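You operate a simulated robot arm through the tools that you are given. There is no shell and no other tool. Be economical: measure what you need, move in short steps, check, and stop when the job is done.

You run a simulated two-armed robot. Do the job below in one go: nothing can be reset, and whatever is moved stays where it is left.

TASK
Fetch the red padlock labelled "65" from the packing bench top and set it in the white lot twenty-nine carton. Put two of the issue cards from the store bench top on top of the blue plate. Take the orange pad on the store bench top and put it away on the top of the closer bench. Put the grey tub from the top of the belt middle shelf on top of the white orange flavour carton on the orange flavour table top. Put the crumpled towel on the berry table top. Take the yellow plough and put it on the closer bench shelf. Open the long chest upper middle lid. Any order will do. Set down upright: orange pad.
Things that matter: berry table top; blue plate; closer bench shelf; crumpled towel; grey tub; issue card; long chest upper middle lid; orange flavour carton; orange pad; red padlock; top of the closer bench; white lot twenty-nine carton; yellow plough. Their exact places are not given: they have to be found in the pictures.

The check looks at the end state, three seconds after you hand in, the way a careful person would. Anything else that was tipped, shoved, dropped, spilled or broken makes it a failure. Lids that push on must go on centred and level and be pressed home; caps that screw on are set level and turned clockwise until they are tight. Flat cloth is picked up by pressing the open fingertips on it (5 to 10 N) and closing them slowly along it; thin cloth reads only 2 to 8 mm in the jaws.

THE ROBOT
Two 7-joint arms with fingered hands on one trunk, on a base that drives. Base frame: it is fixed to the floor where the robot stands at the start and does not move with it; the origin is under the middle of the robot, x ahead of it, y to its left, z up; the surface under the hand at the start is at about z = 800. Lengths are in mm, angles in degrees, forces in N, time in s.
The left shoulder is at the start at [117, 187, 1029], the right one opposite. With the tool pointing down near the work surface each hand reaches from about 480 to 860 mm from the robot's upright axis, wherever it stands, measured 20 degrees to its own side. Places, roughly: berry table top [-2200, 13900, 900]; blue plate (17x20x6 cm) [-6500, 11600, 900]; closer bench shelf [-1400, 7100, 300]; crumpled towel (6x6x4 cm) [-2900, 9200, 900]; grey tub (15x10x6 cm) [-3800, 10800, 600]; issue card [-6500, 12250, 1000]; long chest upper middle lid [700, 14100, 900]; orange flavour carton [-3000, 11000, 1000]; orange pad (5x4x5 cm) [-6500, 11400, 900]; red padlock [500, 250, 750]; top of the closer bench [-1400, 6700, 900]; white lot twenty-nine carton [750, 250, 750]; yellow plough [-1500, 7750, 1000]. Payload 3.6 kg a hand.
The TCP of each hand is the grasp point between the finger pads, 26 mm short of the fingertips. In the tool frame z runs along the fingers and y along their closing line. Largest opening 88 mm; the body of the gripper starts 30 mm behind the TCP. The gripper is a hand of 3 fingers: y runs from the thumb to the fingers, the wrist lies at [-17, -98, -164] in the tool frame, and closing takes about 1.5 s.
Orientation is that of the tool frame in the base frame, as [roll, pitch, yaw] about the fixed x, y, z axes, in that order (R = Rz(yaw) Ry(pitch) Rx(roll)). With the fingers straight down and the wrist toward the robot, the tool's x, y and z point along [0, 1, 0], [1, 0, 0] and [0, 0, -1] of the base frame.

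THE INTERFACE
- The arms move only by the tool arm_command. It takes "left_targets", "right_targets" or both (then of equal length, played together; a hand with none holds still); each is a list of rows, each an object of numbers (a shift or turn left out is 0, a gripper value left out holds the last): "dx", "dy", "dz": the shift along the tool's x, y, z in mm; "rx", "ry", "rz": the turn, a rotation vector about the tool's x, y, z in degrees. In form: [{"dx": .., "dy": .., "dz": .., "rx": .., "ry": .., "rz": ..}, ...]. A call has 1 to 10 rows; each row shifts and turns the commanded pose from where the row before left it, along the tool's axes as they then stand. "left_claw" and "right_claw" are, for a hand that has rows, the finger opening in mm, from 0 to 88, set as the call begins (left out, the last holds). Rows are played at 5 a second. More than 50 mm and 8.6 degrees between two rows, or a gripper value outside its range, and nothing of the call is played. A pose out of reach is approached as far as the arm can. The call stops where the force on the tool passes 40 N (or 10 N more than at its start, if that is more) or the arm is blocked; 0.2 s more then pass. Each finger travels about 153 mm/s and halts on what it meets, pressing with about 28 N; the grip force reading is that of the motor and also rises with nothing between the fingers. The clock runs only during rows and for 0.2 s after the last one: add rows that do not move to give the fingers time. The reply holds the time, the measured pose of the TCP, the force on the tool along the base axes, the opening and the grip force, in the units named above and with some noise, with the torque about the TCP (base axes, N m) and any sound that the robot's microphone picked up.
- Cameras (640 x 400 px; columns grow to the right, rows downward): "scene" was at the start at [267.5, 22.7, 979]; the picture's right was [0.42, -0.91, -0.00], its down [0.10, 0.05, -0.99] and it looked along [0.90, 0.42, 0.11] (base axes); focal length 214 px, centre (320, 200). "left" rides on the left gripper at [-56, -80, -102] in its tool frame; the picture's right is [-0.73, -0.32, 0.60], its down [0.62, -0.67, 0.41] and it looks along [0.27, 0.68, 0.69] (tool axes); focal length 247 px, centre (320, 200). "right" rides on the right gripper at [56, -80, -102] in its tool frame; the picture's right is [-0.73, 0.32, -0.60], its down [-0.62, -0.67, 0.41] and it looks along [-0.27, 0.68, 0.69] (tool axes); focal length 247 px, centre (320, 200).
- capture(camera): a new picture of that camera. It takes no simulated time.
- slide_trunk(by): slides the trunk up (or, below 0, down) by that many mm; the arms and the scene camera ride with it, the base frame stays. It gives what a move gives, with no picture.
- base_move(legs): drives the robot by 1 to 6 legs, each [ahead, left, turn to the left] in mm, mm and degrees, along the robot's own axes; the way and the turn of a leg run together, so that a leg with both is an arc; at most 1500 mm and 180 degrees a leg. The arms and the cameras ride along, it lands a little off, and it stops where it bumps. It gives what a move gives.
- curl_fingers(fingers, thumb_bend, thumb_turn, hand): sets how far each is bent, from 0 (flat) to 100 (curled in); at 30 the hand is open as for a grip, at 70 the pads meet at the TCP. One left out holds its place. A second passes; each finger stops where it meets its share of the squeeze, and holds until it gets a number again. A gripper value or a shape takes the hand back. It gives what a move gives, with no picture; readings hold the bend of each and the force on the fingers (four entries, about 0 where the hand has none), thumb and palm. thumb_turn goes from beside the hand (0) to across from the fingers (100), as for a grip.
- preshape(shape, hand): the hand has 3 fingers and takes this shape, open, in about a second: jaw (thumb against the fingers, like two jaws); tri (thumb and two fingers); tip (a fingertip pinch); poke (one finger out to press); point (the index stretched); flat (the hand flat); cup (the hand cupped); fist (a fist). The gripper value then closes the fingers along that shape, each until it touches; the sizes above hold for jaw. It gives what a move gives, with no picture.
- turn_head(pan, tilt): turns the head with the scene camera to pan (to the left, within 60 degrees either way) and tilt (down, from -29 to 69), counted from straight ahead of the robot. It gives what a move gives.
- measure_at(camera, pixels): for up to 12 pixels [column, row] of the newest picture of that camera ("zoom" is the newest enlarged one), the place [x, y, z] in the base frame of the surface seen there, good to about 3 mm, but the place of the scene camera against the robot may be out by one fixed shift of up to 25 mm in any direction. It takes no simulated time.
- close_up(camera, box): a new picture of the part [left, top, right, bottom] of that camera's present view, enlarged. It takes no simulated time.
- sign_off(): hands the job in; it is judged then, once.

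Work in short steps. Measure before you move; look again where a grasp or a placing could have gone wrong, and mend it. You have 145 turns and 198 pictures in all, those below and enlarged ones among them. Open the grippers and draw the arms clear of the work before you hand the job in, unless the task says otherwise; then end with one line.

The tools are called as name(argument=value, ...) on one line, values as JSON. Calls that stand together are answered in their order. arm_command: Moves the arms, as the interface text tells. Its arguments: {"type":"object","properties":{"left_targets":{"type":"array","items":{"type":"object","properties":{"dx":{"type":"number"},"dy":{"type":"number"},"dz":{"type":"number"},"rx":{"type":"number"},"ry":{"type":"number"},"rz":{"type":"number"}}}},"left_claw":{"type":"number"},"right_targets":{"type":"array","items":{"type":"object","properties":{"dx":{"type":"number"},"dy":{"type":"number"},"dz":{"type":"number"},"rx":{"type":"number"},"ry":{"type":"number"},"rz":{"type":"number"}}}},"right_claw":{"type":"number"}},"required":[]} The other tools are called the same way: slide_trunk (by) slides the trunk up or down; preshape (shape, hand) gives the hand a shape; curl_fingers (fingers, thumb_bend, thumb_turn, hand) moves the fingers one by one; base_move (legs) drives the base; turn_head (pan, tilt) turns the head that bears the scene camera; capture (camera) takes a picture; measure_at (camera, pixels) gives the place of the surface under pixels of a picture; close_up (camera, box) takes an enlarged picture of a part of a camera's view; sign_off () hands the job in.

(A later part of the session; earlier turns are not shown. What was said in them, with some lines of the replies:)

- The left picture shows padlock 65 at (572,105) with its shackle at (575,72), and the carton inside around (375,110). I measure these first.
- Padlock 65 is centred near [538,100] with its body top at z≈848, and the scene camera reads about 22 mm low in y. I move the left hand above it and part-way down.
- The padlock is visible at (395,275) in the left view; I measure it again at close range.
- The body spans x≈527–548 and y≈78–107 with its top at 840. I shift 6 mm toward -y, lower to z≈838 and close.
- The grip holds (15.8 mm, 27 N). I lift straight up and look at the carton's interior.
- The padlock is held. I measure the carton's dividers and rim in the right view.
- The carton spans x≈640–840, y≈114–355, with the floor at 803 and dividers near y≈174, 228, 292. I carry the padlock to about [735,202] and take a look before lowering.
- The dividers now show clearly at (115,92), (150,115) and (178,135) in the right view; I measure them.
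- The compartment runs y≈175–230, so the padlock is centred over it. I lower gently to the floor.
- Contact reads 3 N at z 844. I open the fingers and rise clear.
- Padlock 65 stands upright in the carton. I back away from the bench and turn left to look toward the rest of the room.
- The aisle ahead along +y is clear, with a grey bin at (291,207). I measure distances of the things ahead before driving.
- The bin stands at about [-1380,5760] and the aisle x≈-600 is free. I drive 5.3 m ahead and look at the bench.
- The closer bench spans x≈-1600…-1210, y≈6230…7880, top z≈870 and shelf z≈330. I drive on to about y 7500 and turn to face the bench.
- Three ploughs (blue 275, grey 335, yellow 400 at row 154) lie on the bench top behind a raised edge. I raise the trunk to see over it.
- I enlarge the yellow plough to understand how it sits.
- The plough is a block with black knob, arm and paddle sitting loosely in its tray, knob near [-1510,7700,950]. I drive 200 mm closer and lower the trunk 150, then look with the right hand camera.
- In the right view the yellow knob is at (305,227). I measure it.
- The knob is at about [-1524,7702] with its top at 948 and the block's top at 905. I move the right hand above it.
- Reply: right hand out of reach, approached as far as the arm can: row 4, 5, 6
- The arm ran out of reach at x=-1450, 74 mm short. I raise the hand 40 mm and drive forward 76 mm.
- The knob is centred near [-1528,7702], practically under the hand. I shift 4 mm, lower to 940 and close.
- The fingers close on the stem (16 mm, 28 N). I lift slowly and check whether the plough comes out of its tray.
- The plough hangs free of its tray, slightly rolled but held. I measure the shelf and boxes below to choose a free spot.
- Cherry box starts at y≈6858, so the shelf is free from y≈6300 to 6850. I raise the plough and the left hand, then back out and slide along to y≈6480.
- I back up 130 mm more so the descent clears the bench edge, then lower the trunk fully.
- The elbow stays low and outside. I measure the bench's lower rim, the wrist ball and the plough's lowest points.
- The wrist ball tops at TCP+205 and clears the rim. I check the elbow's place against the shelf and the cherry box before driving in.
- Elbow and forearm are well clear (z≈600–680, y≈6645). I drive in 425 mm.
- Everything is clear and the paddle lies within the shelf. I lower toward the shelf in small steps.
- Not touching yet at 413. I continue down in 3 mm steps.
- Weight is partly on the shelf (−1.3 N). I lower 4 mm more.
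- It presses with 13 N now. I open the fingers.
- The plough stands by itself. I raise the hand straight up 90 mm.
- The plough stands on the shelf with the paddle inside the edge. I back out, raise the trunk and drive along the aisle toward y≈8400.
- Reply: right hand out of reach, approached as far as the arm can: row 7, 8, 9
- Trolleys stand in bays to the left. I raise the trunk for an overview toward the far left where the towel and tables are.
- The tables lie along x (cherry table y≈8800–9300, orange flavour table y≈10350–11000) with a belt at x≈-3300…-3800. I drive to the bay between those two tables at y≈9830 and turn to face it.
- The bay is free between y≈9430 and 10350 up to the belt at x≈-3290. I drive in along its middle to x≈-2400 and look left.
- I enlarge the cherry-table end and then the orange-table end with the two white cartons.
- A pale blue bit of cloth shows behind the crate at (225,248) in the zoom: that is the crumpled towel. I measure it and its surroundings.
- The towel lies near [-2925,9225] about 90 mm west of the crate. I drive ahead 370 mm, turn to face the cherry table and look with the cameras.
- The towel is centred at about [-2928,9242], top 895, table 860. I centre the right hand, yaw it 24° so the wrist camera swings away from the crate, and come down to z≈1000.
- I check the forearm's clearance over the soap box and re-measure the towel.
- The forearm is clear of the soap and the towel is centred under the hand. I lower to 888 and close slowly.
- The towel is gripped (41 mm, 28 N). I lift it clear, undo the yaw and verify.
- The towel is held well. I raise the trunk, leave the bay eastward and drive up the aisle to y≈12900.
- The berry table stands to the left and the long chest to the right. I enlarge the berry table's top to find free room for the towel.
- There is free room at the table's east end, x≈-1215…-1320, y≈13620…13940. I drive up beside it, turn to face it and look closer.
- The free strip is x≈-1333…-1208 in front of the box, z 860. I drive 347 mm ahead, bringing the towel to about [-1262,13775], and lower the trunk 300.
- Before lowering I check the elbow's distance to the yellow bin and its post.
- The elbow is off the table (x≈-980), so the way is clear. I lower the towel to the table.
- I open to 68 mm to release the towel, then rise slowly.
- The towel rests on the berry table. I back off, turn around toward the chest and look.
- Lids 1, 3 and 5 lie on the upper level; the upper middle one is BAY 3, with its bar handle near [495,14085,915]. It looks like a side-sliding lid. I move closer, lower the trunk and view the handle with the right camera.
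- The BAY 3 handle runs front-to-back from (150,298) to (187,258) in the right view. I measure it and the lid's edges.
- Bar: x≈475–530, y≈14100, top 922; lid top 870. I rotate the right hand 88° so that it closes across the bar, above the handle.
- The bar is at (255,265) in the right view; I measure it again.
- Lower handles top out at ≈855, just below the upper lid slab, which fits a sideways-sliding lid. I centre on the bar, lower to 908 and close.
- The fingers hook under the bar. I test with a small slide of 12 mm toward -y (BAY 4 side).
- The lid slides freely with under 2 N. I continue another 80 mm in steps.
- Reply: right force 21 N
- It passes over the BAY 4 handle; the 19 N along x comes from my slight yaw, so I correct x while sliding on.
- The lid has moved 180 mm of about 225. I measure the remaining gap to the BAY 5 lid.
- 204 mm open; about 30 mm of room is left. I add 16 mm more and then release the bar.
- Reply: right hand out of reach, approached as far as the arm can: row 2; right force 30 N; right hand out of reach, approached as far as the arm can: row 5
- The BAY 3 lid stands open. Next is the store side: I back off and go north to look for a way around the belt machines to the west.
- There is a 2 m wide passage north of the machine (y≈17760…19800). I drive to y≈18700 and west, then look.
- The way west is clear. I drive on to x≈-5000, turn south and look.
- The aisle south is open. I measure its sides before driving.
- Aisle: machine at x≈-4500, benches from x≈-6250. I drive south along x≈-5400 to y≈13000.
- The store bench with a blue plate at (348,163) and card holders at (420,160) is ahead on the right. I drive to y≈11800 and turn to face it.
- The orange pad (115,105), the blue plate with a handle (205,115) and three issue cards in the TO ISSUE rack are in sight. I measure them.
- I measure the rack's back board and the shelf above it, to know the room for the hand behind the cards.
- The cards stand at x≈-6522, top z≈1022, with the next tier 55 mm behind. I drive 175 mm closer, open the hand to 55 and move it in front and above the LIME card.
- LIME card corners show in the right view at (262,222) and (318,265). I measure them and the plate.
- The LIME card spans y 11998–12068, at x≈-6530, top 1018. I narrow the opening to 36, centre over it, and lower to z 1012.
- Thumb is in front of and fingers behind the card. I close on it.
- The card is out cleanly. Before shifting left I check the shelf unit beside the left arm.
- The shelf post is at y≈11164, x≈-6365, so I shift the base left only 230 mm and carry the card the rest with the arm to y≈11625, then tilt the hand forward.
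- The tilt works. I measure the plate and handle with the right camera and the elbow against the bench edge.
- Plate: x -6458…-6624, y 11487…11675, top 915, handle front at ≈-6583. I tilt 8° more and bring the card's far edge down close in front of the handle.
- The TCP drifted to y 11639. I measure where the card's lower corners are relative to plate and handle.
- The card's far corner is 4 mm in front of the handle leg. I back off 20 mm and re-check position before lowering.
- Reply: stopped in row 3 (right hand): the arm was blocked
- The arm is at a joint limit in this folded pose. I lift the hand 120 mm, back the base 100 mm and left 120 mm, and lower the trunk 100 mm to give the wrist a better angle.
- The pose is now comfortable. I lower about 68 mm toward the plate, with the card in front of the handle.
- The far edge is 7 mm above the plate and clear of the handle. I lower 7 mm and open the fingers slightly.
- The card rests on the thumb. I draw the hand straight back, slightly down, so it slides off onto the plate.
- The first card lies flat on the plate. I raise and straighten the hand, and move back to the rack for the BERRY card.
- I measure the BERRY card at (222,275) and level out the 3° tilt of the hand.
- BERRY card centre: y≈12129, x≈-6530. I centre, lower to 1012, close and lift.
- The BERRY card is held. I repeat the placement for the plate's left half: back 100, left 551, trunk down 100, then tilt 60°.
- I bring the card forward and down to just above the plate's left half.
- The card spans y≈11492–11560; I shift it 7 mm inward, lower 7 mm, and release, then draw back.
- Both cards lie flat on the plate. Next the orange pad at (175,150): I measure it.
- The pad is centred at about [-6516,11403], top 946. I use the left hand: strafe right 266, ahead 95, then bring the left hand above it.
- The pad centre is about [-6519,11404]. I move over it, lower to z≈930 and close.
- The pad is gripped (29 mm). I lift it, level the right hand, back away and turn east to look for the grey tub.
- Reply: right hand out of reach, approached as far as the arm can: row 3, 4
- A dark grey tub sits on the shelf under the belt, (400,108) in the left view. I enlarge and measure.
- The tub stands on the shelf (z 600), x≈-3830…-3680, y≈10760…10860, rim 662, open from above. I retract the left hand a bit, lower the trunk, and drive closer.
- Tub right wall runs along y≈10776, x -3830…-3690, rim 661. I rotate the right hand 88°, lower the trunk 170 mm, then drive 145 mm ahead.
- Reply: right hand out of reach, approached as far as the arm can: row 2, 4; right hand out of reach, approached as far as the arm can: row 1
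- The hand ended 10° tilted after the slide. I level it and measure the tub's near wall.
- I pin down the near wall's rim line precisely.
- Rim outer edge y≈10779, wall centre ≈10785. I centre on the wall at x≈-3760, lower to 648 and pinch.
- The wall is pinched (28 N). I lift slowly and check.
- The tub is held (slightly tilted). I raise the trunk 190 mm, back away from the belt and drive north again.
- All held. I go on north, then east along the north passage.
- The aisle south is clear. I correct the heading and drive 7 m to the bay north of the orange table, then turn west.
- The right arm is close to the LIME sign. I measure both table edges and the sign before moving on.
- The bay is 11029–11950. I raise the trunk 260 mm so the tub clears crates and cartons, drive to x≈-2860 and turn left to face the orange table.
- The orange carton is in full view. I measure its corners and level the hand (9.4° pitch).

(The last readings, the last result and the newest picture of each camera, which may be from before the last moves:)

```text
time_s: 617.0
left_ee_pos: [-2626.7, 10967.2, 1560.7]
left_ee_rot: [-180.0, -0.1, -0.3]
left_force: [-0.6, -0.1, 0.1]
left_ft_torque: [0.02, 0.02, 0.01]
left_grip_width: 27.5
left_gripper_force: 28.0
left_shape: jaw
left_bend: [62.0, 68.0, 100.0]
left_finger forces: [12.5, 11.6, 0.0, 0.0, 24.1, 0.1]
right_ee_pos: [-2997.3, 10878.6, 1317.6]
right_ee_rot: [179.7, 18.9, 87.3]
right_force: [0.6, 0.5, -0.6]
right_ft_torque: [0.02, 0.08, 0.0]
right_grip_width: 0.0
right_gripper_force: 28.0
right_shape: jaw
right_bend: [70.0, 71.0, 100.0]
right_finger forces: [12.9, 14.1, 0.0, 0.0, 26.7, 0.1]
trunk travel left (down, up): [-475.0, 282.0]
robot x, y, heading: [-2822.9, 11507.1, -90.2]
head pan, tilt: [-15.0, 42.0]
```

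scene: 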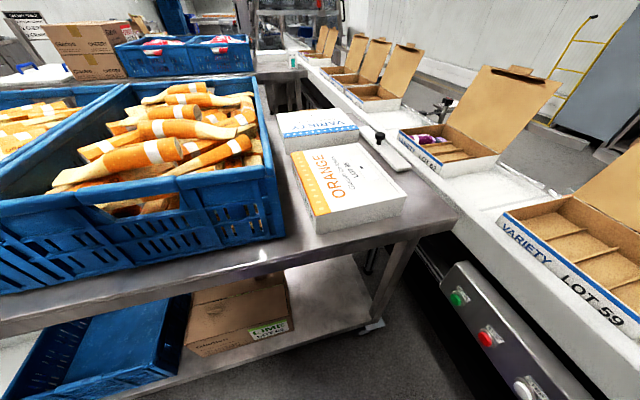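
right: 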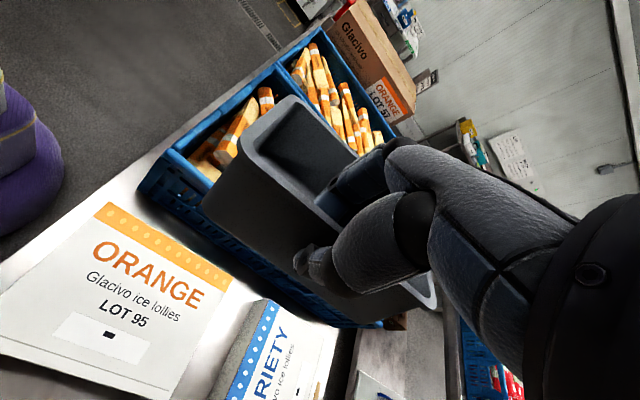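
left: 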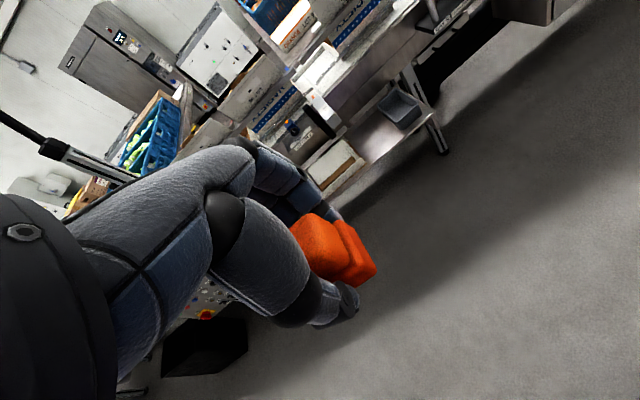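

Wrong sign: I turn back +18.9°. Carton: x -2910…-3112, y 10765…11004, top 921. I move the tub over its centre and lower most of the way.

arm_command(right_targets=[{"ry": 6.3}, {"ry": 6.3}, {"ry": 6.3}, {"dy": -32, "dx": 3}, {"dy": -31, "dx": 3}, {"dz": 45}, {"dz": 45}, {"dz": 45}, {"dz": 45}, {}])

arm_command(right_targets=[{"dz": 40}, {"dz": 40}, {"dz": 30}, {}])

capture(camera="scene")

capture(camera="right")

```text
time_s: 619.2
left_ee_pos: [-2626.8, 10967.3, 1561.2]
left_ee_rot: [-180.0, -0.1, -0.3]
left_force: [0.1, 0.8, -0.4]
left_ft_torque: [-0.04, -0.01, 0.03]
left_grip_width: 27.5
left_gripper_force: 27.8
left_shape: jaw
left_bend: [62.0, 68.0, 100.0]
left_finger forces: [12.5, 11.6, 0.1, 0.1, 24.1, 0.0]
right_ee_pos: [-3063.7, 10912.8, 1134.1]
right_ee_rot: [179.9, -0.2, 87.3]
right_force: [0.1, 0.3, -0.3]
right_ft_torque: [0.02, 0.0, 0.02]
right_grip_width: 0.0
right_gripper_force: 27.8
right_shape: jaw
right_bend: [70.0, 71.0, 100.0]
right_finger forces: [13.3, 13.6, 0.1, 0.0, 26.7, 0.0]
right hand out of reach, approached as far as the arm can: row 2, 3
trunk travel left (down, up): [-475.0, 282.0]
robot x, y, heading: [-2821.6, 11504.1, -90.3]
head pan, tilt: [-15.0, 42.0]
```

```text
time_s: 620.2
left_ee_pos: [-2627.3, 10967.8, 1561.4]
left_ee_rot: [180.0, -0.1, -0.3]
left_force: [0.8, -0.9, -0.9]
left_ft_torque: [0.01, -0.02, 0.0]
left_grip_width: 27.2
left_gripper_force: 27.9
left_shape: jaw
left_bend: [62.0, 68.0, 100.0]
left_finger forces: [12.5, 11.6, 0.1, 0.0, 24.1, 0.0]
right_ee_pos: [-3064.1, 10914.3, 1022.4]
right_ee_rot: [179.9, -0.3, 87.4]
right_force: [-0.1, 0.1, -0.6]
right_ft_torque: [0.02, 0.02, 0.01]
right_grip_width: 0.1
right_gripper_force: 27.9
right_shape: jaw
right_bend: [70.0, 71.0, 100.0]
right_finger forces: [13.2, 13.6, 0.0, 0.0, 26.8, 0.0]
trunk travel left (down, up): [-475.0, 282.0]
robot x, y, heading: [-2823.2, 11508.6, -90.1]
head pan, tilt: [-15.0, 42.0]
```

```text
41 pictures are left
```

scene: 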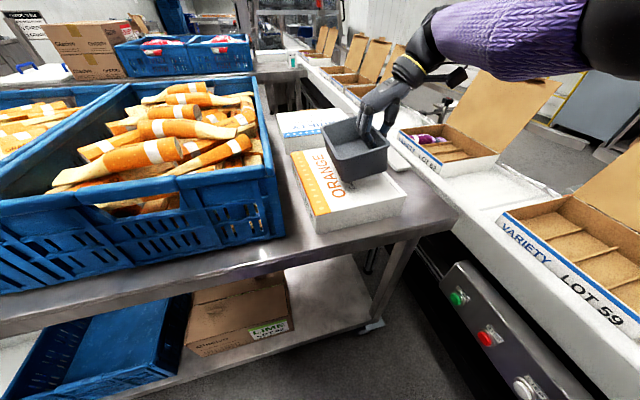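

```text
40 pictures are left
```

right: 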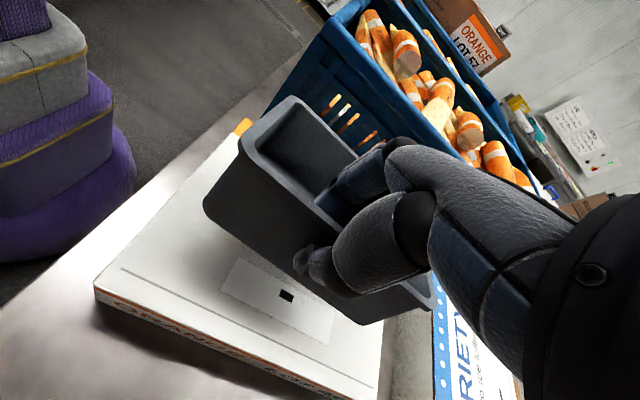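

The tub is over the carton. I shift 22 mm further onto it and lower in small steps.

arm_command(right_targets=[{"dx": -22, "dy": 4}, {"dz": 18}, {"dz": 10}, {"dz": 5}, {"dz": 5}, {}])

close_up(camera="scene", box=[260, 80, 440, 240])

```text
time_s: 621.6
left_ee_pos: [-2628.5, 10966.7, 1561.1]
left_ee_rot: [180.0, 0.0, -0.3]
left_force: [0.2, 0.3, -1.0]
left_ft_torque: [0.02, -0.01, -0.02]
left_grip_width: 27.3
left_gripper_force: 28.3
left_shape: jaw
left_bend: [62.0, 68.0, 100.0]
left_finger forces: [12.5, 11.6, 0.0, 0.0, 24.1, 0.1]
right_ee_pos: [-3056.4, 10917.6, 991.5]
right_ee_rot: [179.8, -0.1, 87.4]
right_force: [-0.2, -0.7, -0.3]
right_ft_torque: [0.02, 0.04, 0.02]
right_grip_width: 0.1
right_gripper_force: 28.1
right_shape: jaw
right_bend: [70.0, 71.0, 100.0]
right_finger forces: [13.4, 13.5, 0.0, 0.0, 26.7, 0.1]
right hand out of reach, approached as far as the arm can: row 1, 2, 4
trunk travel left (down, up): [-475.0, 282.0]
robot x, y, heading: [-2822.5, 11508.4, -89.9]
head pan, tilt: [-15.0, 42.0]
```

```text
2.50 times, centred on (350, 160) of scene
```

zoom: 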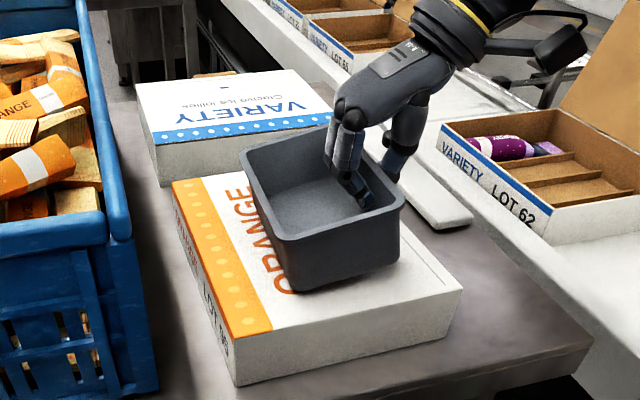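

The reach limits y to 10917, where the tub is still wholly over the carton (to 11004). I keep lowering in 3–4 mm steps.

arm_command(right_targets=[{"dz": 4}, {"dz": 4}, {"dz": 3}, {"dz": 3}, {}])

arm_command(right_targets=[{"dz": 3}, {"dz": 3}, {"dz": 2}, {}])

close_up(camera="scene", box=[260, 80, 440, 240])

```text
time_s: 622.8
left_ee_pos: [-2627.4, 10967.5, 1561.1]
left_ee_rot: [179.9, -0.2, -0.3]
left_force: [-0.9, 0.1, 0.3]
left_ft_torque: [0.01, -0.03, 0.0]
left_grip_width: 27.4
left_gripper_force: 28.3
left_shape: jaw
left_bend: [62.0, 68.0, 100.0]
left_finger forces: [12.5, 11.5, 0.0, 0.0, 24.1, 0.0]
right_ee_pos: [-3055.7, 10921.0, 979.1]
right_ee_rot: [179.8, -0.1, 87.4]
right_force: [-0.3, -0.9, 0.2]
right_ft_torque: [-0.02, -0.03, -0.02]
right_grip_width: 0.0
right_gripper_force: 27.8
right_shape: jaw
right_bend: [70.0, 71.0, 100.0]
right_finger forces: [14.2, 12.2, 0.0, 0.0, 26.6, 0.1]
right hand out of reach, approached as far as the arm can: row 2
trunk travel left (down, up): [-475.0, 282.0]
robot x, y, heading: [-2823.0, 11503.0, -90.2]
head pan, tilt: [-15.0, 42.0]
```

```text
time_s: 623.8
left_ee_pos: [-2627.7, 10966.7, 1561.9]
left_ee_rot: [-180.0, -0.2, -0.2]
left_force: [0.6, 0.3, -0.8]
left_ft_torque: [0.03, 0.03, -0.01]
left_grip_width: 27.3
left_gripper_force: 27.4
left_shape: jaw
left_bend: [62.0, 68.0, 100.0]
left_finger forces: [12.5, 11.5, 0.0, 0.0, 24.1, 0.0]
right_ee_pos: [-3057.1, 10924.5, 972.8]
right_ee_rot: [179.8, -0.1, 87.4]
right_force: [-0.3, 0.1, -0.8]
right_ft_torque: [-0.01, -0.03, -0.03]
right_grip_width: 0.1
right_gripper_force: 28.1
right_shape: jaw
right_bend: [70.0, 71.0, 100.0]
right_finger forces: [14.7, 12.0, 0.0, 0.0, 27.0, 0.0]
right hand out of reach, approached as far as the arm can: row 1
trunk travel left (down, up): [-475.0, 282.0]
robot x, y, heading: [-2820.0, 11507.2, -90.4]
head pan, tilt: [-15.0, 42.0]
```

```text
2.50 times, centred on (350, 160) of scene
```

zoom: 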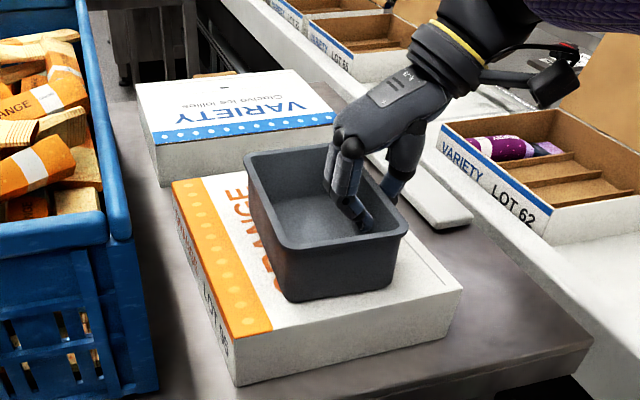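

The tub is nearly level on the carton. A last 5 mm, then release.

arm_command(right_targets=[{"dz": 3}, {"dz": 2}, {}])

arm_command(right_targets=[{}, {}, {}, {}, {}], right_claw=30)

arm_command(right_targets=[{"dz": -8}, {"dz": -15}, {"dz": -30}, {"dz": -45}, {"dz": -45}, {"dz": -45}, {"dz": -45}, {"dz": -45}])

capture(camera="scene")

close_up(camera="scene", box=[260, 80, 440, 240])

```text
time_s: 624.6
left_ee_pos: [-2626.9, 10967.1, 1562.0]
left_ee_rot: [-180.0, -0.2, -0.3]
left_force: [-0.4, 0.5, -1.3]
left_ft_torque: [0.0, -0.02, 0.01]
left_grip_width: 27.5
left_gripper_force: 28.1
left_shape: jaw
left_bend: [62.0, 68.0, 100.0]
left_finger forces: [12.6, 11.6, 0.0, 0.1, 24.1, 0.1]
right_ee_pos: [-3056.1, 10925.1, 968.1]
right_ee_rot: [179.7, 0.0, 87.3]
right_force: [-0.2, -2.1, 9.6]
right_ft_torque: [-0.05, -0.04, -0.02]
right_grip_width: 0.3
right_gripper_force: 28.2
right_shape: jaw
right_bend: [70.0, 71.0, 100.0]
right_finger forces: [16.4, 13.2, 0.0, 0.1, 29.4, 0.0]
trunk travel left (down, up): [-475.0, 282.0]
robot x, y, heading: [-2822.8, 11505.4, -90.4]
head pan, tilt: [-15.0, 42.0]
```

```text
time_s: 625.8
left_ee_pos: [-2627.6, 10965.9, 1561.3]
left_ee_rot: [-180.0, -0.1, -0.3]
left_force: [-0.1, -0.1, -0.1]
left_ft_torque: [0.02, 0.0, 0.04]
left_grip_width: 27.4
left_gripper_force: 27.8
left_shape: jaw
left_bend: [62.0, 68.0, 100.0]
left_finger forces: [12.6, 11.6, 0.1, 0.0, 24.1, 0.1]
right_ee_pos: [-3056.3, 10925.3, 966.6]
right_ee_rot: [179.8, -0.1, 87.4]
right_force: [0.0, -0.2, 0.9]
right_ft_torque: [0.01, -0.01, -0.01]
right_grip_width: 29.4
right_gripper_force: 0.1
right_shape: jaw
right_bend: [50.0, 72.0, 100.0]
right_finger forces: [0.0, 0.1, 0.0, 0.1, 0.1, 0.1]
trunk travel left (down, up): [-475.0, 282.0]
robot x, y, heading: [-2820.0, 11505.2, -90.1]
head pan, tilt: [-15.0, 42.0]
```

```text
time_s: 627.6
left_ee_pos: [-2627.8, 10968.4, 1561.4]
left_ee_rot: [-180.0, -0.1, -0.3]
left_force: [0.7, -0.3, -0.6]
left_ft_torque: [0.0, -0.02, -0.03]
left_grip_width: 27.2
left_gripper_force: 28.1
left_shape: jaw
left_bend: [62.0, 68.0, 100.0]
left_finger forces: [12.5, 11.7, 0.0, 0.0, 24.1, 0.1]
right_ee_pos: [-3057.0, 10922.7, 1245.9]
right_ee_rot: [179.9, -0.1, 87.4]
right_force: [-0.7, -0.5, -0.1]
right_ft_torque: [0.0, 0.03, -0.02]
right_grip_width: 29.6
right_gripper_force: 0.0
right_shape: jaw
right_bend: [50.0, 72.0, 100.0]
right_finger forces: [0.0, 0.0, 0.1, 0.1, 0.1, 0.1]
trunk travel left (down, up): [-475.0, 282.0]
robot x, y, heading: [-2825.6, 11508.8, -90.2]
head pan, tilt: [-15.0, 42.0]
```

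```text
37 pictures are left
```

scene: 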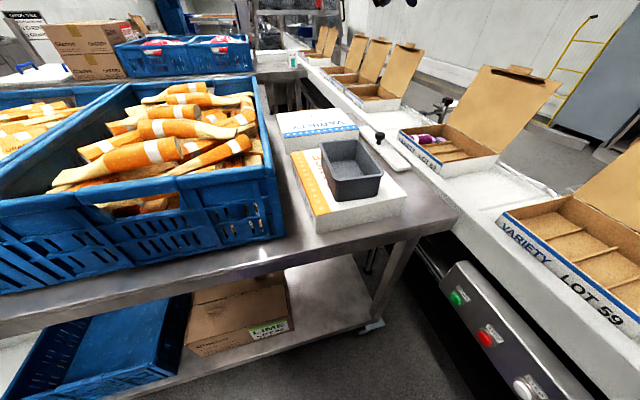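

```text
2.50 times, centred on (350, 160) of scene
```

zoom: 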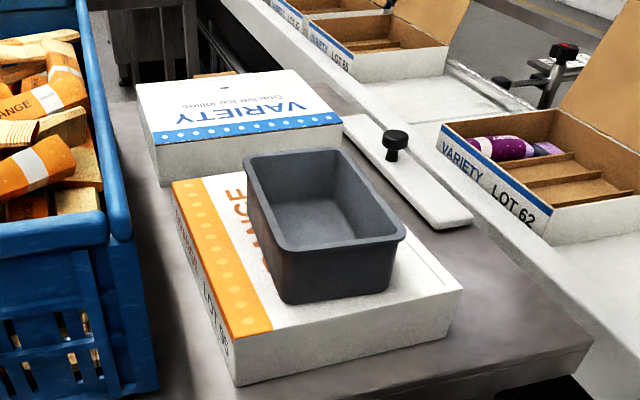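

The tub stands on the orange carton. Now the pad: I leave the bay, drive south along the aisle to y≈7440 and face the closer bench.

base_move(legs=[[0, 0, 90], [1200, 0, 0], [1130, 0, 0], [0, 0, -90], [1500, 0, 0], [1500, 0, 0]])

base_move(legs=[[1000, 0, 0], [0, 0, -90]])

turn_head(pan=10, tilt=35)

capture(camera="scene")

```text
time_s: 660.9
left_ee_pos: [-459.3, 7854.8, 1561.1]
left_ee_rot: [180.0, -0.1, -3.2]
left_force: [0.0, 0.5, -1.5]
left_ft_torque: [-0.02, 0.04, 0.01]
left_grip_width: 27.3
left_gripper_force: 27.8
left_shape: jaw
left_bend: [62.0, 68.0, 100.0]
left_finger forces: [12.4, 11.9, 0.0, 0.0, 24.2, 0.0]
right_ee_pos: [-891.3, 7831.6, 1244.9]
right_ee_rot: [179.8, -0.1, 84.3]
right_force: [-0.5, 0.2, -0.3]
right_ft_torque: [-0.03, 0.01, 0.04]
right_grip_width: 29.6
right_gripper_force: 0.1
right_shape: jaw
right_bend: [50.0, 72.0, 100.0]
right_finger forces: [0.1, 0.1, 0.0, 0.0, 0.0, 0.0]
trunk travel left (down, up): [-475.0, 282.0]
robot x, y, heading: [-630.4, 8402.4, -93.3]
head pan, tilt: [-15.0, 42.0]
```

```text
time_s: 670.0
left_ee_pos: [-1250.1, 7244.2, 1560.6]
left_ee_rot: [-180.0, -0.2, -95.1]
left_force: [-0.2, 1.0, -0.9]
left_ft_torque: [0.04, 0.01, 0.05]
left_grip_width: 27.5
left_gripper_force: 27.9
left_shape: jaw
left_bend: [62.0, 68.0, 100.0]
left_finger forces: [12.3, 11.8, 0.0, 0.0, 24.1, 0.0]
right_ee_pos: [-1260.7, 7676.8, 1244.7]
right_ee_rot: [179.8, -0.1, -7.5]
right_force: [0.9, 0.5, 0.2]
right_ft_torque: [-0.05, 0.0, -0.02]
right_grip_width: 29.5
right_gripper_force: 0.1
right_shape: jaw
right_bend: [50.0, 72.0, 100.0]
right_finger forces: [0.0, 0.0, 0.0, 0.0, 0.0, 0.0]
trunk travel left (down, up): [-475.0, 282.0]
robot x, y, heading: [-695.1, 7394.3, 174.8]
head pan, tilt: [-15.0, 42.0]
```

```text
time_s: 670.9
left_ee_pos: [-1250.3, 7244.1, 1560.6]
left_ee_rot: [-180.0, -0.1, -95.1]
left_force: [0.2, -0.8, 0.0]
left_ft_torque: [0.0, 0.01, -0.01]
left_grip_width: 27.4
left_gripper_force: 27.7
left_shape: jaw
left_bend: [62.0, 68.0, 100.0]
left_finger forces: [12.3, 11.8, 0.0, 0.0, 24.2, 0.0]
right_ee_pos: [-1258.4, 7675.6, 1245.0]
right_ee_rot: [179.8, -0.1, -7.5]
right_force: [0.1, -0.2, -0.2]
right_ft_torque: [0.02, -0.04, -0.02]
right_grip_width: 29.3
right_gripper_force: 0.1
right_shape: jaw
right_bend: [50.0, 72.0, 100.0]
right_finger forces: [0.0, 0.0, 0.0, 0.0, 0.1, 0.1]
trunk travel left (down, up): [-475.0, 282.0]
robot x, y, heading: [-699.4, 7388.3, 175.0]
head pan, tilt: [10.0, 35.0]
```

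```text
35 pictures are left
```

scene: 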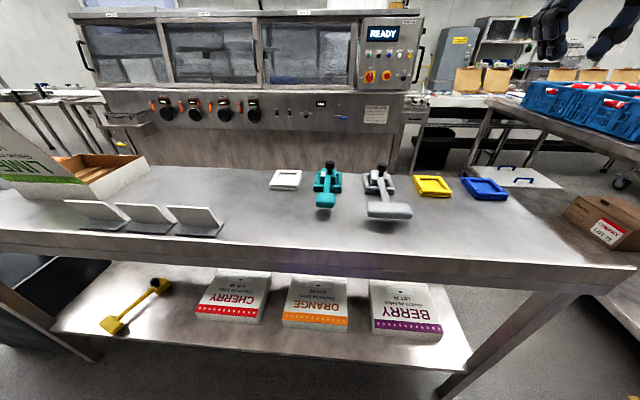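

The bench top has free room around (255,205). I measure it and check the plough on the shelf in an enlarged view.

measure_at(camera="scene", pixels=[[255, 205], [222, 225], [270, 185], [318, 205], [245, 225], [195, 215], [240, 185], [250, 245]])

close_up(camera="scene", box=[60, 250, 220, 350])

capture(camera="left")

```text
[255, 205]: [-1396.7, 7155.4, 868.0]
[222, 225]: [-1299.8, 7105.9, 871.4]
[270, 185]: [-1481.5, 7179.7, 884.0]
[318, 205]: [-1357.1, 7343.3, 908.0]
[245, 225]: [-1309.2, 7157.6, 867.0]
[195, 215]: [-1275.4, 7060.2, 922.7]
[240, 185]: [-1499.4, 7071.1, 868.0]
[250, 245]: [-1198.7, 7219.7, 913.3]
```

```text
4.00 times, centred on (140, 300) of scene
```

zoom: 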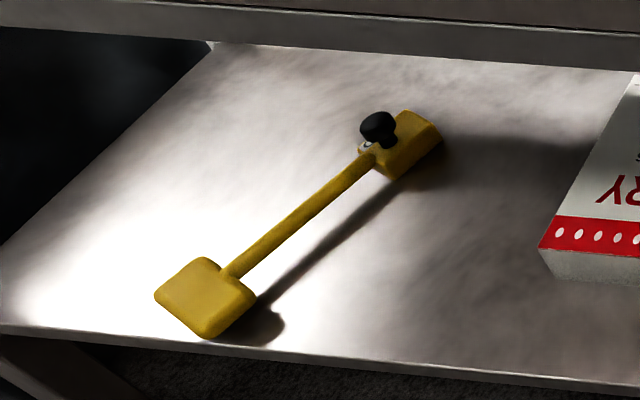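

```text
33 pictures are left
```

left: 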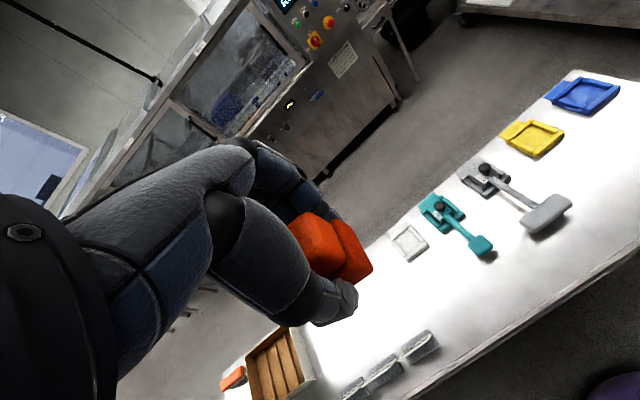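

The plough stands upright on the shelf. For the pad I choose about [-1362,7205]. I square up the base, lower the trunk 180 mm and bring the left hand forward and down.

base_move(legs=[[0, 0, 5]])

slide_trunk(by=-180)

arm_command(left_targets=[{"dy": 37}, {"dy": 37}, {"dy": 36}, {"dz": 45}, {"dz": 45}, {"dz": 45}, {"dz": 45}, {"dz": 45}, {"dz": 45}, {}])

capture(camera="left")

capture(camera="scene")

```text
time_s: 671.8
left_ee_pos: [-1234.6, 7195.0, 1561.4]
left_ee_rot: [-180.0, 0.0, -90.0]
left_force: [-0.2, -0.7, -0.8]
left_ft_torque: [0.03, 0.0, 0.01]
left_grip_width: 27.4
left_gripper_force: 28.4
left_shape: jaw
left_bend: [62.0, 68.0, 100.0]
left_finger forces: [12.3, 11.9, 0.0, 0.0, 24.2, 0.1]
right_ee_pos: [-1281.7, 7624.3, 1245.0]
right_ee_rot: [179.8, -0.1, -2.5]
right_force: [-1.0, 0.4, -0.7]
right_ft_torque: [0.03, 0.03, 0.0]
right_grip_width: 29.7
right_gripper_force: 0.1
right_shape: jaw
right_bend: [50.0, 72.0, 100.0]
right_finger forces: [0.0, 0.0, 0.0, 0.0, 0.0, 0.0]
trunk travel left (down, up): [-475.0, 282.0]
robot x, y, heading: [-696.5, 7394.3, -180.0]
head pan, tilt: [10.0, 35.0]
```

```text
time_s: 673.8
left_ee_pos: [-1234.3, 7194.9, 1382.1]
left_ee_rot: [-180.0, -0.2, -90.0]
left_force: [0.9, -0.3, -1.3]
left_ft_torque: [-0.06, 0.05, 0.02]
left_grip_width: 27.1
left_gripper_force: 27.5
left_shape: jaw
left_bend: [62.0, 68.0, 100.0]
left_finger forces: [12.3, 11.8, 0.1, 0.0, 24.1, 0.0]
right_ee_pos: [-1282.6, 7624.7, 1066.6]
right_ee_rot: [179.9, -0.1, -2.4]
right_force: [0.8, -0.7, 0.4]
right_ft_torque: [0.0, 0.03, 0.02]
right_grip_width: 29.5
right_gripper_force: 0.1
right_shape: jaw
right_bend: [50.0, 72.0, 100.0]
right_finger forces: [0.1, 0.0, 0.0, 0.0, 0.0, 0.1]
trunk travel left (down, up): [-295.0, 462.0]
robot x, y, heading: [-697.2, 7394.1, -180.0]
head pan, tilt: [10.0, 35.0]
```

```text
time_s: 676.0
left_ee_pos: [-1331.2, 7188.9, 1099.8]
left_ee_rot: [-180.0, -0.1, -90.0]
left_force: [0.2, 0.0, -0.2]
left_ft_torque: [0.0, -0.02, 0.04]
left_grip_width: 27.5
left_gripper_force: 27.9
left_shape: jaw
left_bend: [62.0, 68.0, 100.0]
left_finger forces: [12.4, 11.8, 0.0, 0.0, 24.3, 0.0]
left hand out of reach, approached as far as the arm can: row 3
right_ee_pos: [-1282.3, 7625.2, 1065.2]
right_ee_rot: [179.8, -0.1, -2.3]
right_force: [0.0, -0.1, 0.2]
right_ft_torque: [0.01, 0.08, 0.0]
right_grip_width: 29.5
right_gripper_force: 0.0
right_shape: jaw
right_bend: [50.0, 72.0, 100.0]
right_finger forces: [0.0, 0.1, 0.0, 0.1, 0.0, 0.0]
trunk travel left (down, up): [-295.0, 462.0]
robot x, y, heading: [-696.8, 7394.3, -179.8]
head pan, tilt: [10.0, 35.0]
```

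```text
32 pictures are left
```

left: 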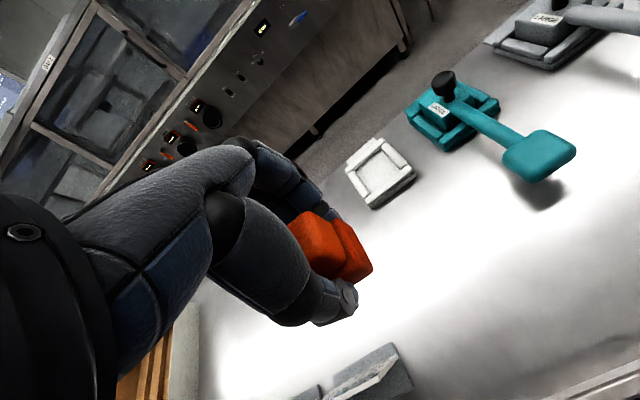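

```text
31 pictures are left
```

scene: 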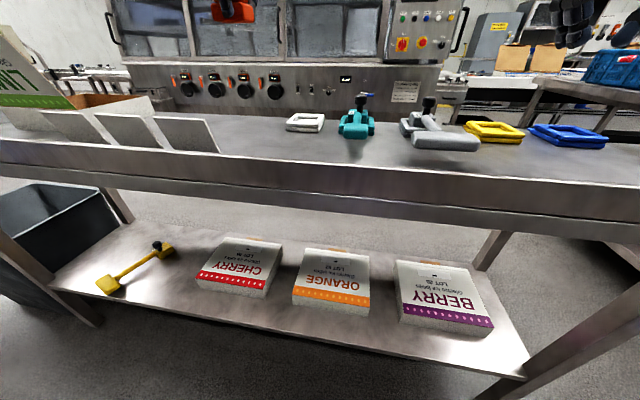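

I measure the neighbours from the left camera to check the landing spot.

measure_at(camera="left", pixels=[[400, 350], [412, 390], [340, 385], [375, 205], [410, 180], [505, 165], [350, 170], [400, 290], [360, 260], [330, 320]])

```text
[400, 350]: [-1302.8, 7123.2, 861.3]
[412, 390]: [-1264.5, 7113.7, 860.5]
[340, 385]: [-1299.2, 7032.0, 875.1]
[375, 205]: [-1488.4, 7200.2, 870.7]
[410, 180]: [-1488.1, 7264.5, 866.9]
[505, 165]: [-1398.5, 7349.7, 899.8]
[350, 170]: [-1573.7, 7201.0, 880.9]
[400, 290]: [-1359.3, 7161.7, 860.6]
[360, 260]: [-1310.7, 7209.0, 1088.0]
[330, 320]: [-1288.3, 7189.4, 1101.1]
```

Bench surface z 861; nearest stand ends at y≈7123. I shift 28 mm toward +y and lower the pad to the bench.

arm_command(left_targets=[{"dx": -28, "dy": 10}, {"dz": 45}, {"dz": 45}, {"dz": 45}, {"dz": 40}, {"dz": 15}, {"dz": 8}, {"dz": 5}, {}])

capture(camera="left")

```text
time_s: 678.0
left_ee_pos: [-1340.4, 7217.5, 893.8]
left_ee_rot: [-179.9, -0.1, -90.0]
left_force: [0.1, -0.2, -0.9]
left_ft_torque: [0.01, 0.01, -0.02]
left_grip_width: 27.2
left_gripper_force: 28.1
left_shape: jaw
left_bend: [62.0, 68.0, 100.0]
left_finger forces: [12.3, 12.0, 0.0, 0.0, 24.3, 0.1]
right_ee_pos: [-1283.7, 7625.1, 1064.8]
right_ee_rot: [179.8, -0.1, -2.5]
right_force: [-0.3, 0.2, 0.1]
right_ft_torque: [-0.04, 0.0, 0.0]
right_grip_width: 29.7
right_gripper_force: 0.0
right_shape: jaw
right_bend: [50.0, 72.0, 100.0]
right_finger forces: [0.0, 0.1, 0.0, 0.1, 0.0, 0.1]
trunk travel left (down, up): [-295.0, 462.0]
robot x, y, heading: [-696.3, 7393.3, -179.7]
head pan, tilt: [10.0, 35.0]
```

```text
30 pictures are left
```

left: 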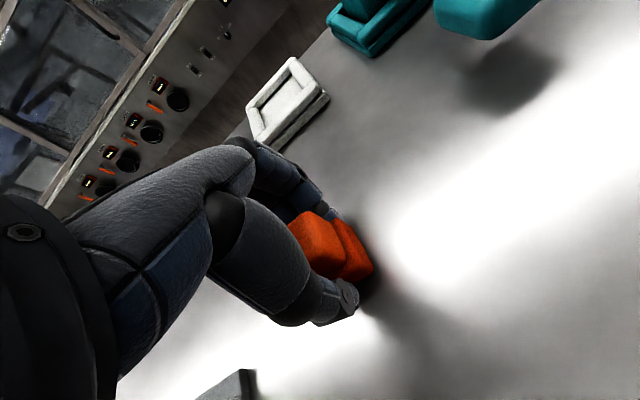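

Just above the surface; I lower in 1–2 mm steps until contact.

arm_command(left_targets=[{"dz": 2}, {"dz": 1.5}, {"dz": 1}, {}])

```text
time_s: 679.0
left_ee_pos: [-1340.4, 7216.5, 888.9]
left_ee_rot: [-179.9, -0.1, -89.9]
left_force: [1.0, 0.5, -0.9]
left_ft_torque: [0.02, -0.02, -0.02]
left_grip_width: 27.1
left_gripper_force: 28.2
left_shape: jaw
left_bend: [62.0, 68.0, 100.0]
left_finger forces: [12.3, 12.0, 0.1, 0.0, 24.3, 0.1]
right_ee_pos: [-1281.8, 7625.0, 1064.3]
right_ee_rot: [179.8, -0.2, -2.5]
right_force: [0.3, -0.4, 0.1]
right_ft_torque: [0.0, -0.02, 0.02]
right_grip_width: 29.9
right_gripper_force: 0.1
right_shape: jaw
right_bend: [50.0, 72.0, 100.0]
right_finger forces: [0.0, 0.0, 0.0, 0.0, 0.2, 0.0]
trunk travel left (down, up): [-295.0, 462.0]
robot x, y, heading: [-698.8, 7392.3, -179.8]
head pan, tilt: [10.0, 35.0]
```

No contact force yet at 889. I look closely at the pad's gap to the bench.

close_up(camera="scene", box=[160, 70, 320, 170])

close_up(camera="left", box=[270, 190, 410, 340])

```text
4.00 times, centred on (240, 120) of scene
```

zoom: 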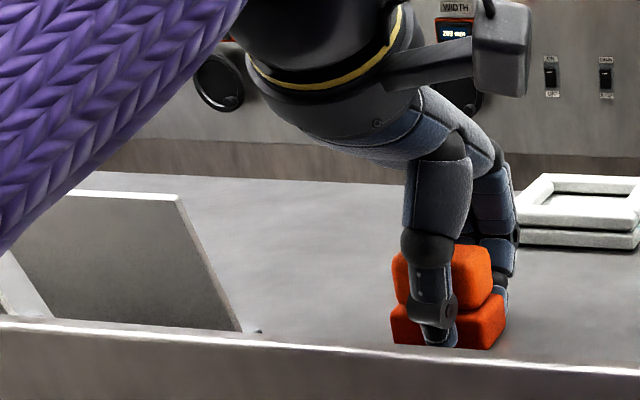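

```text
2.67 times, centred on (340, 265) of left
```

zoom: 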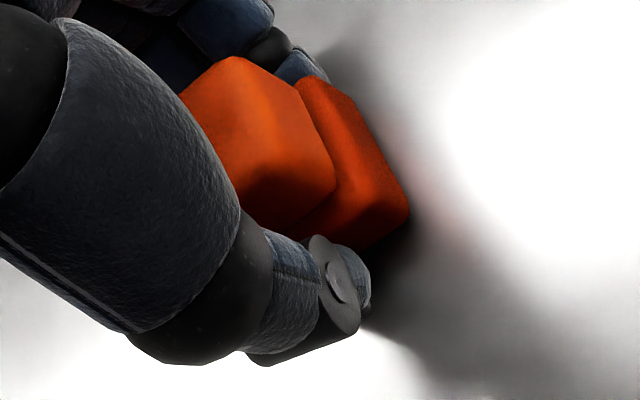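

It is within a few millimetres. I lower 3 more mm in 1 mm steps and read the force.

arm_command(left_targets=[{"dz": 1}, {"dz": 1}, {"dz": 1}, {}])

```text
time_s: 680.0
left_ee_pos: [-1340.1, 7216.4, 886.7]
left_ee_rot: [179.8, -0.2, -90.0]
left_force: [-0.9, -1.5, 8.4]
left_ft_torque: [-0.04, -0.14, -0.01]
left_grip_width: 27.7
left_gripper_force: 28.1
left_shape: jaw
left_bend: [62.0, 68.0, 100.0]
left_finger forces: [13.1, 13.4, 0.0, 0.0, 25.4, 0.1]
right_ee_pos: [-1281.4, 7624.1, 1065.3]
right_ee_rot: [179.8, -0.1, -2.5]
right_force: [0.4, 0.0, 0.9]
right_ft_torque: [0.0, 0.01, 0.01]
right_grip_width: 29.3
right_gripper_force: 0.0
right_shape: jaw
right_bend: [50.0, 72.0, 100.0]
right_finger forces: [0.1, 0.0, 0.0, 0.0, 0.0, 0.0]
trunk travel left (down, up): [-295.0, 462.0]
robot x, y, heading: [-697.2, 7395.2, -179.9]
head pan, tilt: [10.0, 35.0]
```

Contact (8 N). I open the hand and rise.

arm_command(left_targets=[{"dz": -1}, {}, {}, {}, {}], left_claw=75)

arm_command(left_targets=[{"dz": -10}, {"dz": -25}, {"dz": -45}, {"dz": -45}, {"dz": -45}, {"dz": -45}, {"dz": -45}])

capture(camera="left")

close_up(camera="scene", box=[160, 70, 320, 170])

```text
time_s: 681.2
left_ee_pos: [-1339.2, 7217.4, 887.9]
left_ee_rot: [-179.8, -0.1, -90.1]
left_force: [0.9, -0.1, 0.0]
left_ft_torque: [-0.01, 0.02, -0.02]
left_grip_width: 74.8
left_gripper_force: 0.1
left_shape: jaw
left_bend: [32.0, 40.0, 99.0]
left_finger forces: [0.0, 0.0, 0.1, 0.1, 0.1, 0.0]
right_ee_pos: [-1282.3, 7624.0, 1064.0]
right_ee_rot: [179.8, -0.2, -2.4]
right_force: [0.4, -0.8, -0.1]
right_ft_torque: [-0.01, -0.03, 0.0]
right_grip_width: 29.7
right_gripper_force: 0.1
right_shape: jaw
right_bend: [50.0, 72.0, 100.0]
right_finger forces: [0.0, 0.0, 0.1, 0.0, 0.0, 0.0]
trunk travel left (down, up): [-295.0, 462.0]
robot x, y, heading: [-698.7, 7398.0, -180.1]
head pan, tilt: [10.0, 35.0]
```

```text
time_s: 682.8
left_ee_pos: [-1339.0, 7219.2, 1150.7]
left_ee_rot: [-179.9, -0.1, -90.0]
left_force: [-0.3, 0.1, 0.3]
left_ft_torque: [-0.01, 0.02, -0.03]
left_grip_width: 74.7
left_gripper_force: 0.1
left_shape: jaw
left_bend: [32.0, 40.0, 99.0]
left_finger forces: [0.0, 0.0, 0.1, 0.1, 0.0, 0.0]
right_ee_pos: [-1280.8, 7625.7, 1065.0]
right_ee_rot: [179.8, -0.2, -2.4]
right_force: [0.5, -1.0, -0.7]
right_ft_torque: [0.02, 0.0, -0.03]
right_grip_width: 29.4
right_gripper_force: 0.0
right_shape: jaw
right_bend: [50.0, 72.0, 100.0]
right_finger forces: [0.0, 0.1, 0.0, 0.0, 0.0, 0.0]
trunk travel left (down, up): [-295.0, 462.0]
robot x, y, heading: [-697.0, 7393.1, -180.0]
head pan, tilt: [10.0, 35.0]
```

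```text
27 pictures are left
```

left: 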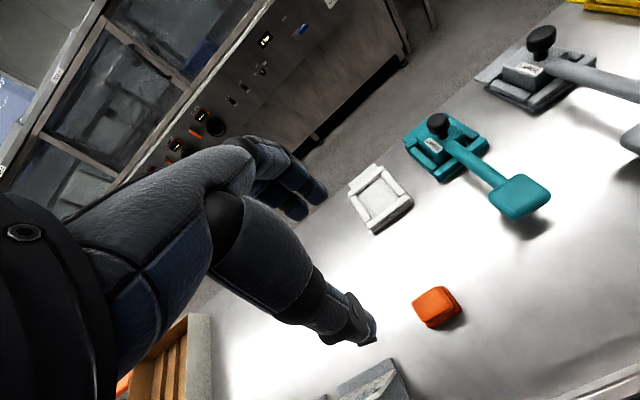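

```text
4.00 times, centred on (240, 120) of scene
```

zoom: 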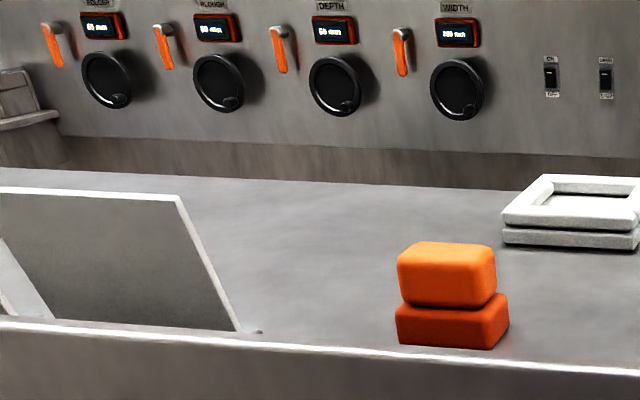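

The pad stands upright on the closer bench. I open the right hand and back away clear of the bench.

arm_command(right_targets=[{"dz": -20}, {"dz": -20}, {}, {}], right_claw=88)

base_move(legs=[[-300, 0, 0]])

capture(camera="scene")

```text
time_s: 683.8
left_ee_pos: [-1339.6, 7219.1, 1148.8]
left_ee_rot: [180.0, 0.0, -90.0]
left_force: [-0.5, -0.6, 0.6]
left_ft_torque: [-0.01, 0.02, -0.03]
left_grip_width: 74.9
left_gripper_force: 0.1
left_shape: jaw
left_bend: [32.0, 40.0, 99.0]
left_finger forces: [0.0, 0.0, 0.0, 0.0, 0.0, 0.1]
right_ee_pos: [-1282.6, 7623.8, 1105.8]
right_ee_rot: [179.8, -0.3, -2.3]
right_force: [-0.3, -0.2, -0.2]
right_ft_torque: [0.02, 0.02, 0.01]
right_grip_width: 87.6
right_gripper_force: 0.0
right_shape: jaw
right_bend: [30.0, 30.0, 98.0]
right_finger forces: [0.0, 0.0, 0.0, 0.0, 0.0, 0.0]
trunk travel left (down, up): [-295.0, 462.0]
robot x, y, heading: [-696.1, 7389.4, -179.8]
head pan, tilt: [10.0, 35.0]
```

```text
time_s: 685.8
left_ee_pos: [-1037.1, 7218.1, 1150.7]
left_ee_rot: [179.9, -0.1, -89.9]
left_force: [0.0, -0.1, 0.0]
left_ft_torque: [-0.01, 0.0, -0.04]
left_grip_width: 74.7
left_gripper_force: 0.0
left_shape: jaw
left_bend: [32.0, 40.0, 99.0]
left_finger forces: [0.1, 0.1, 0.1, 0.0, 0.1, 0.0]
right_ee_pos: [-981.1, 7623.8, 1106.7]
right_ee_rot: [179.8, -0.1, -2.3]
right_force: [0.5, -1.1, -0.1]
right_ft_torque: [0.01, 0.02, -0.03]
right_grip_width: 87.6
right_gripper_force: 0.1
right_shape: jaw
right_bend: [30.0, 30.0, 98.0]
right_finger forces: [0.0, 0.0, 0.0, 0.0, 0.1, 0.0]
trunk travel left (down, up): [-295.0, 462.0]
robot x, y, heading: [-396.0, 7391.9, -180.0]
head pan, tilt: [10.0, 35.0]
```

```text
25 pictures are left
```

scene: 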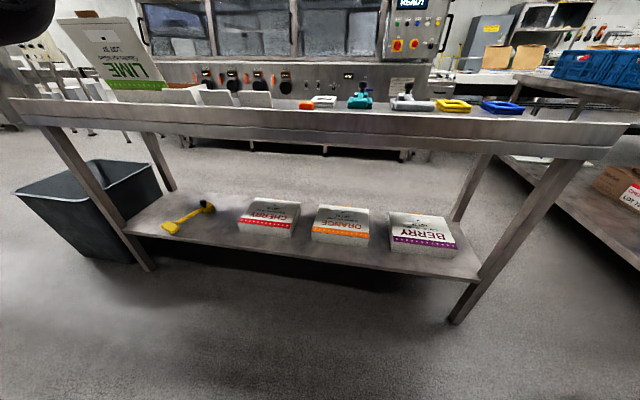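

Every item is in place and both hands are open and clear, so I hand the job in.

sign_off()

```text
The job is handed in.
```

All seven jobs were done and the job is handed in: padlock 65 in the lot 29 carton, two cards on the blue plate, orange pad upright on the closer bench, tub on the orange carton, towel on the berry table, plough on the shelf, and the BAY 3 lid slid open.
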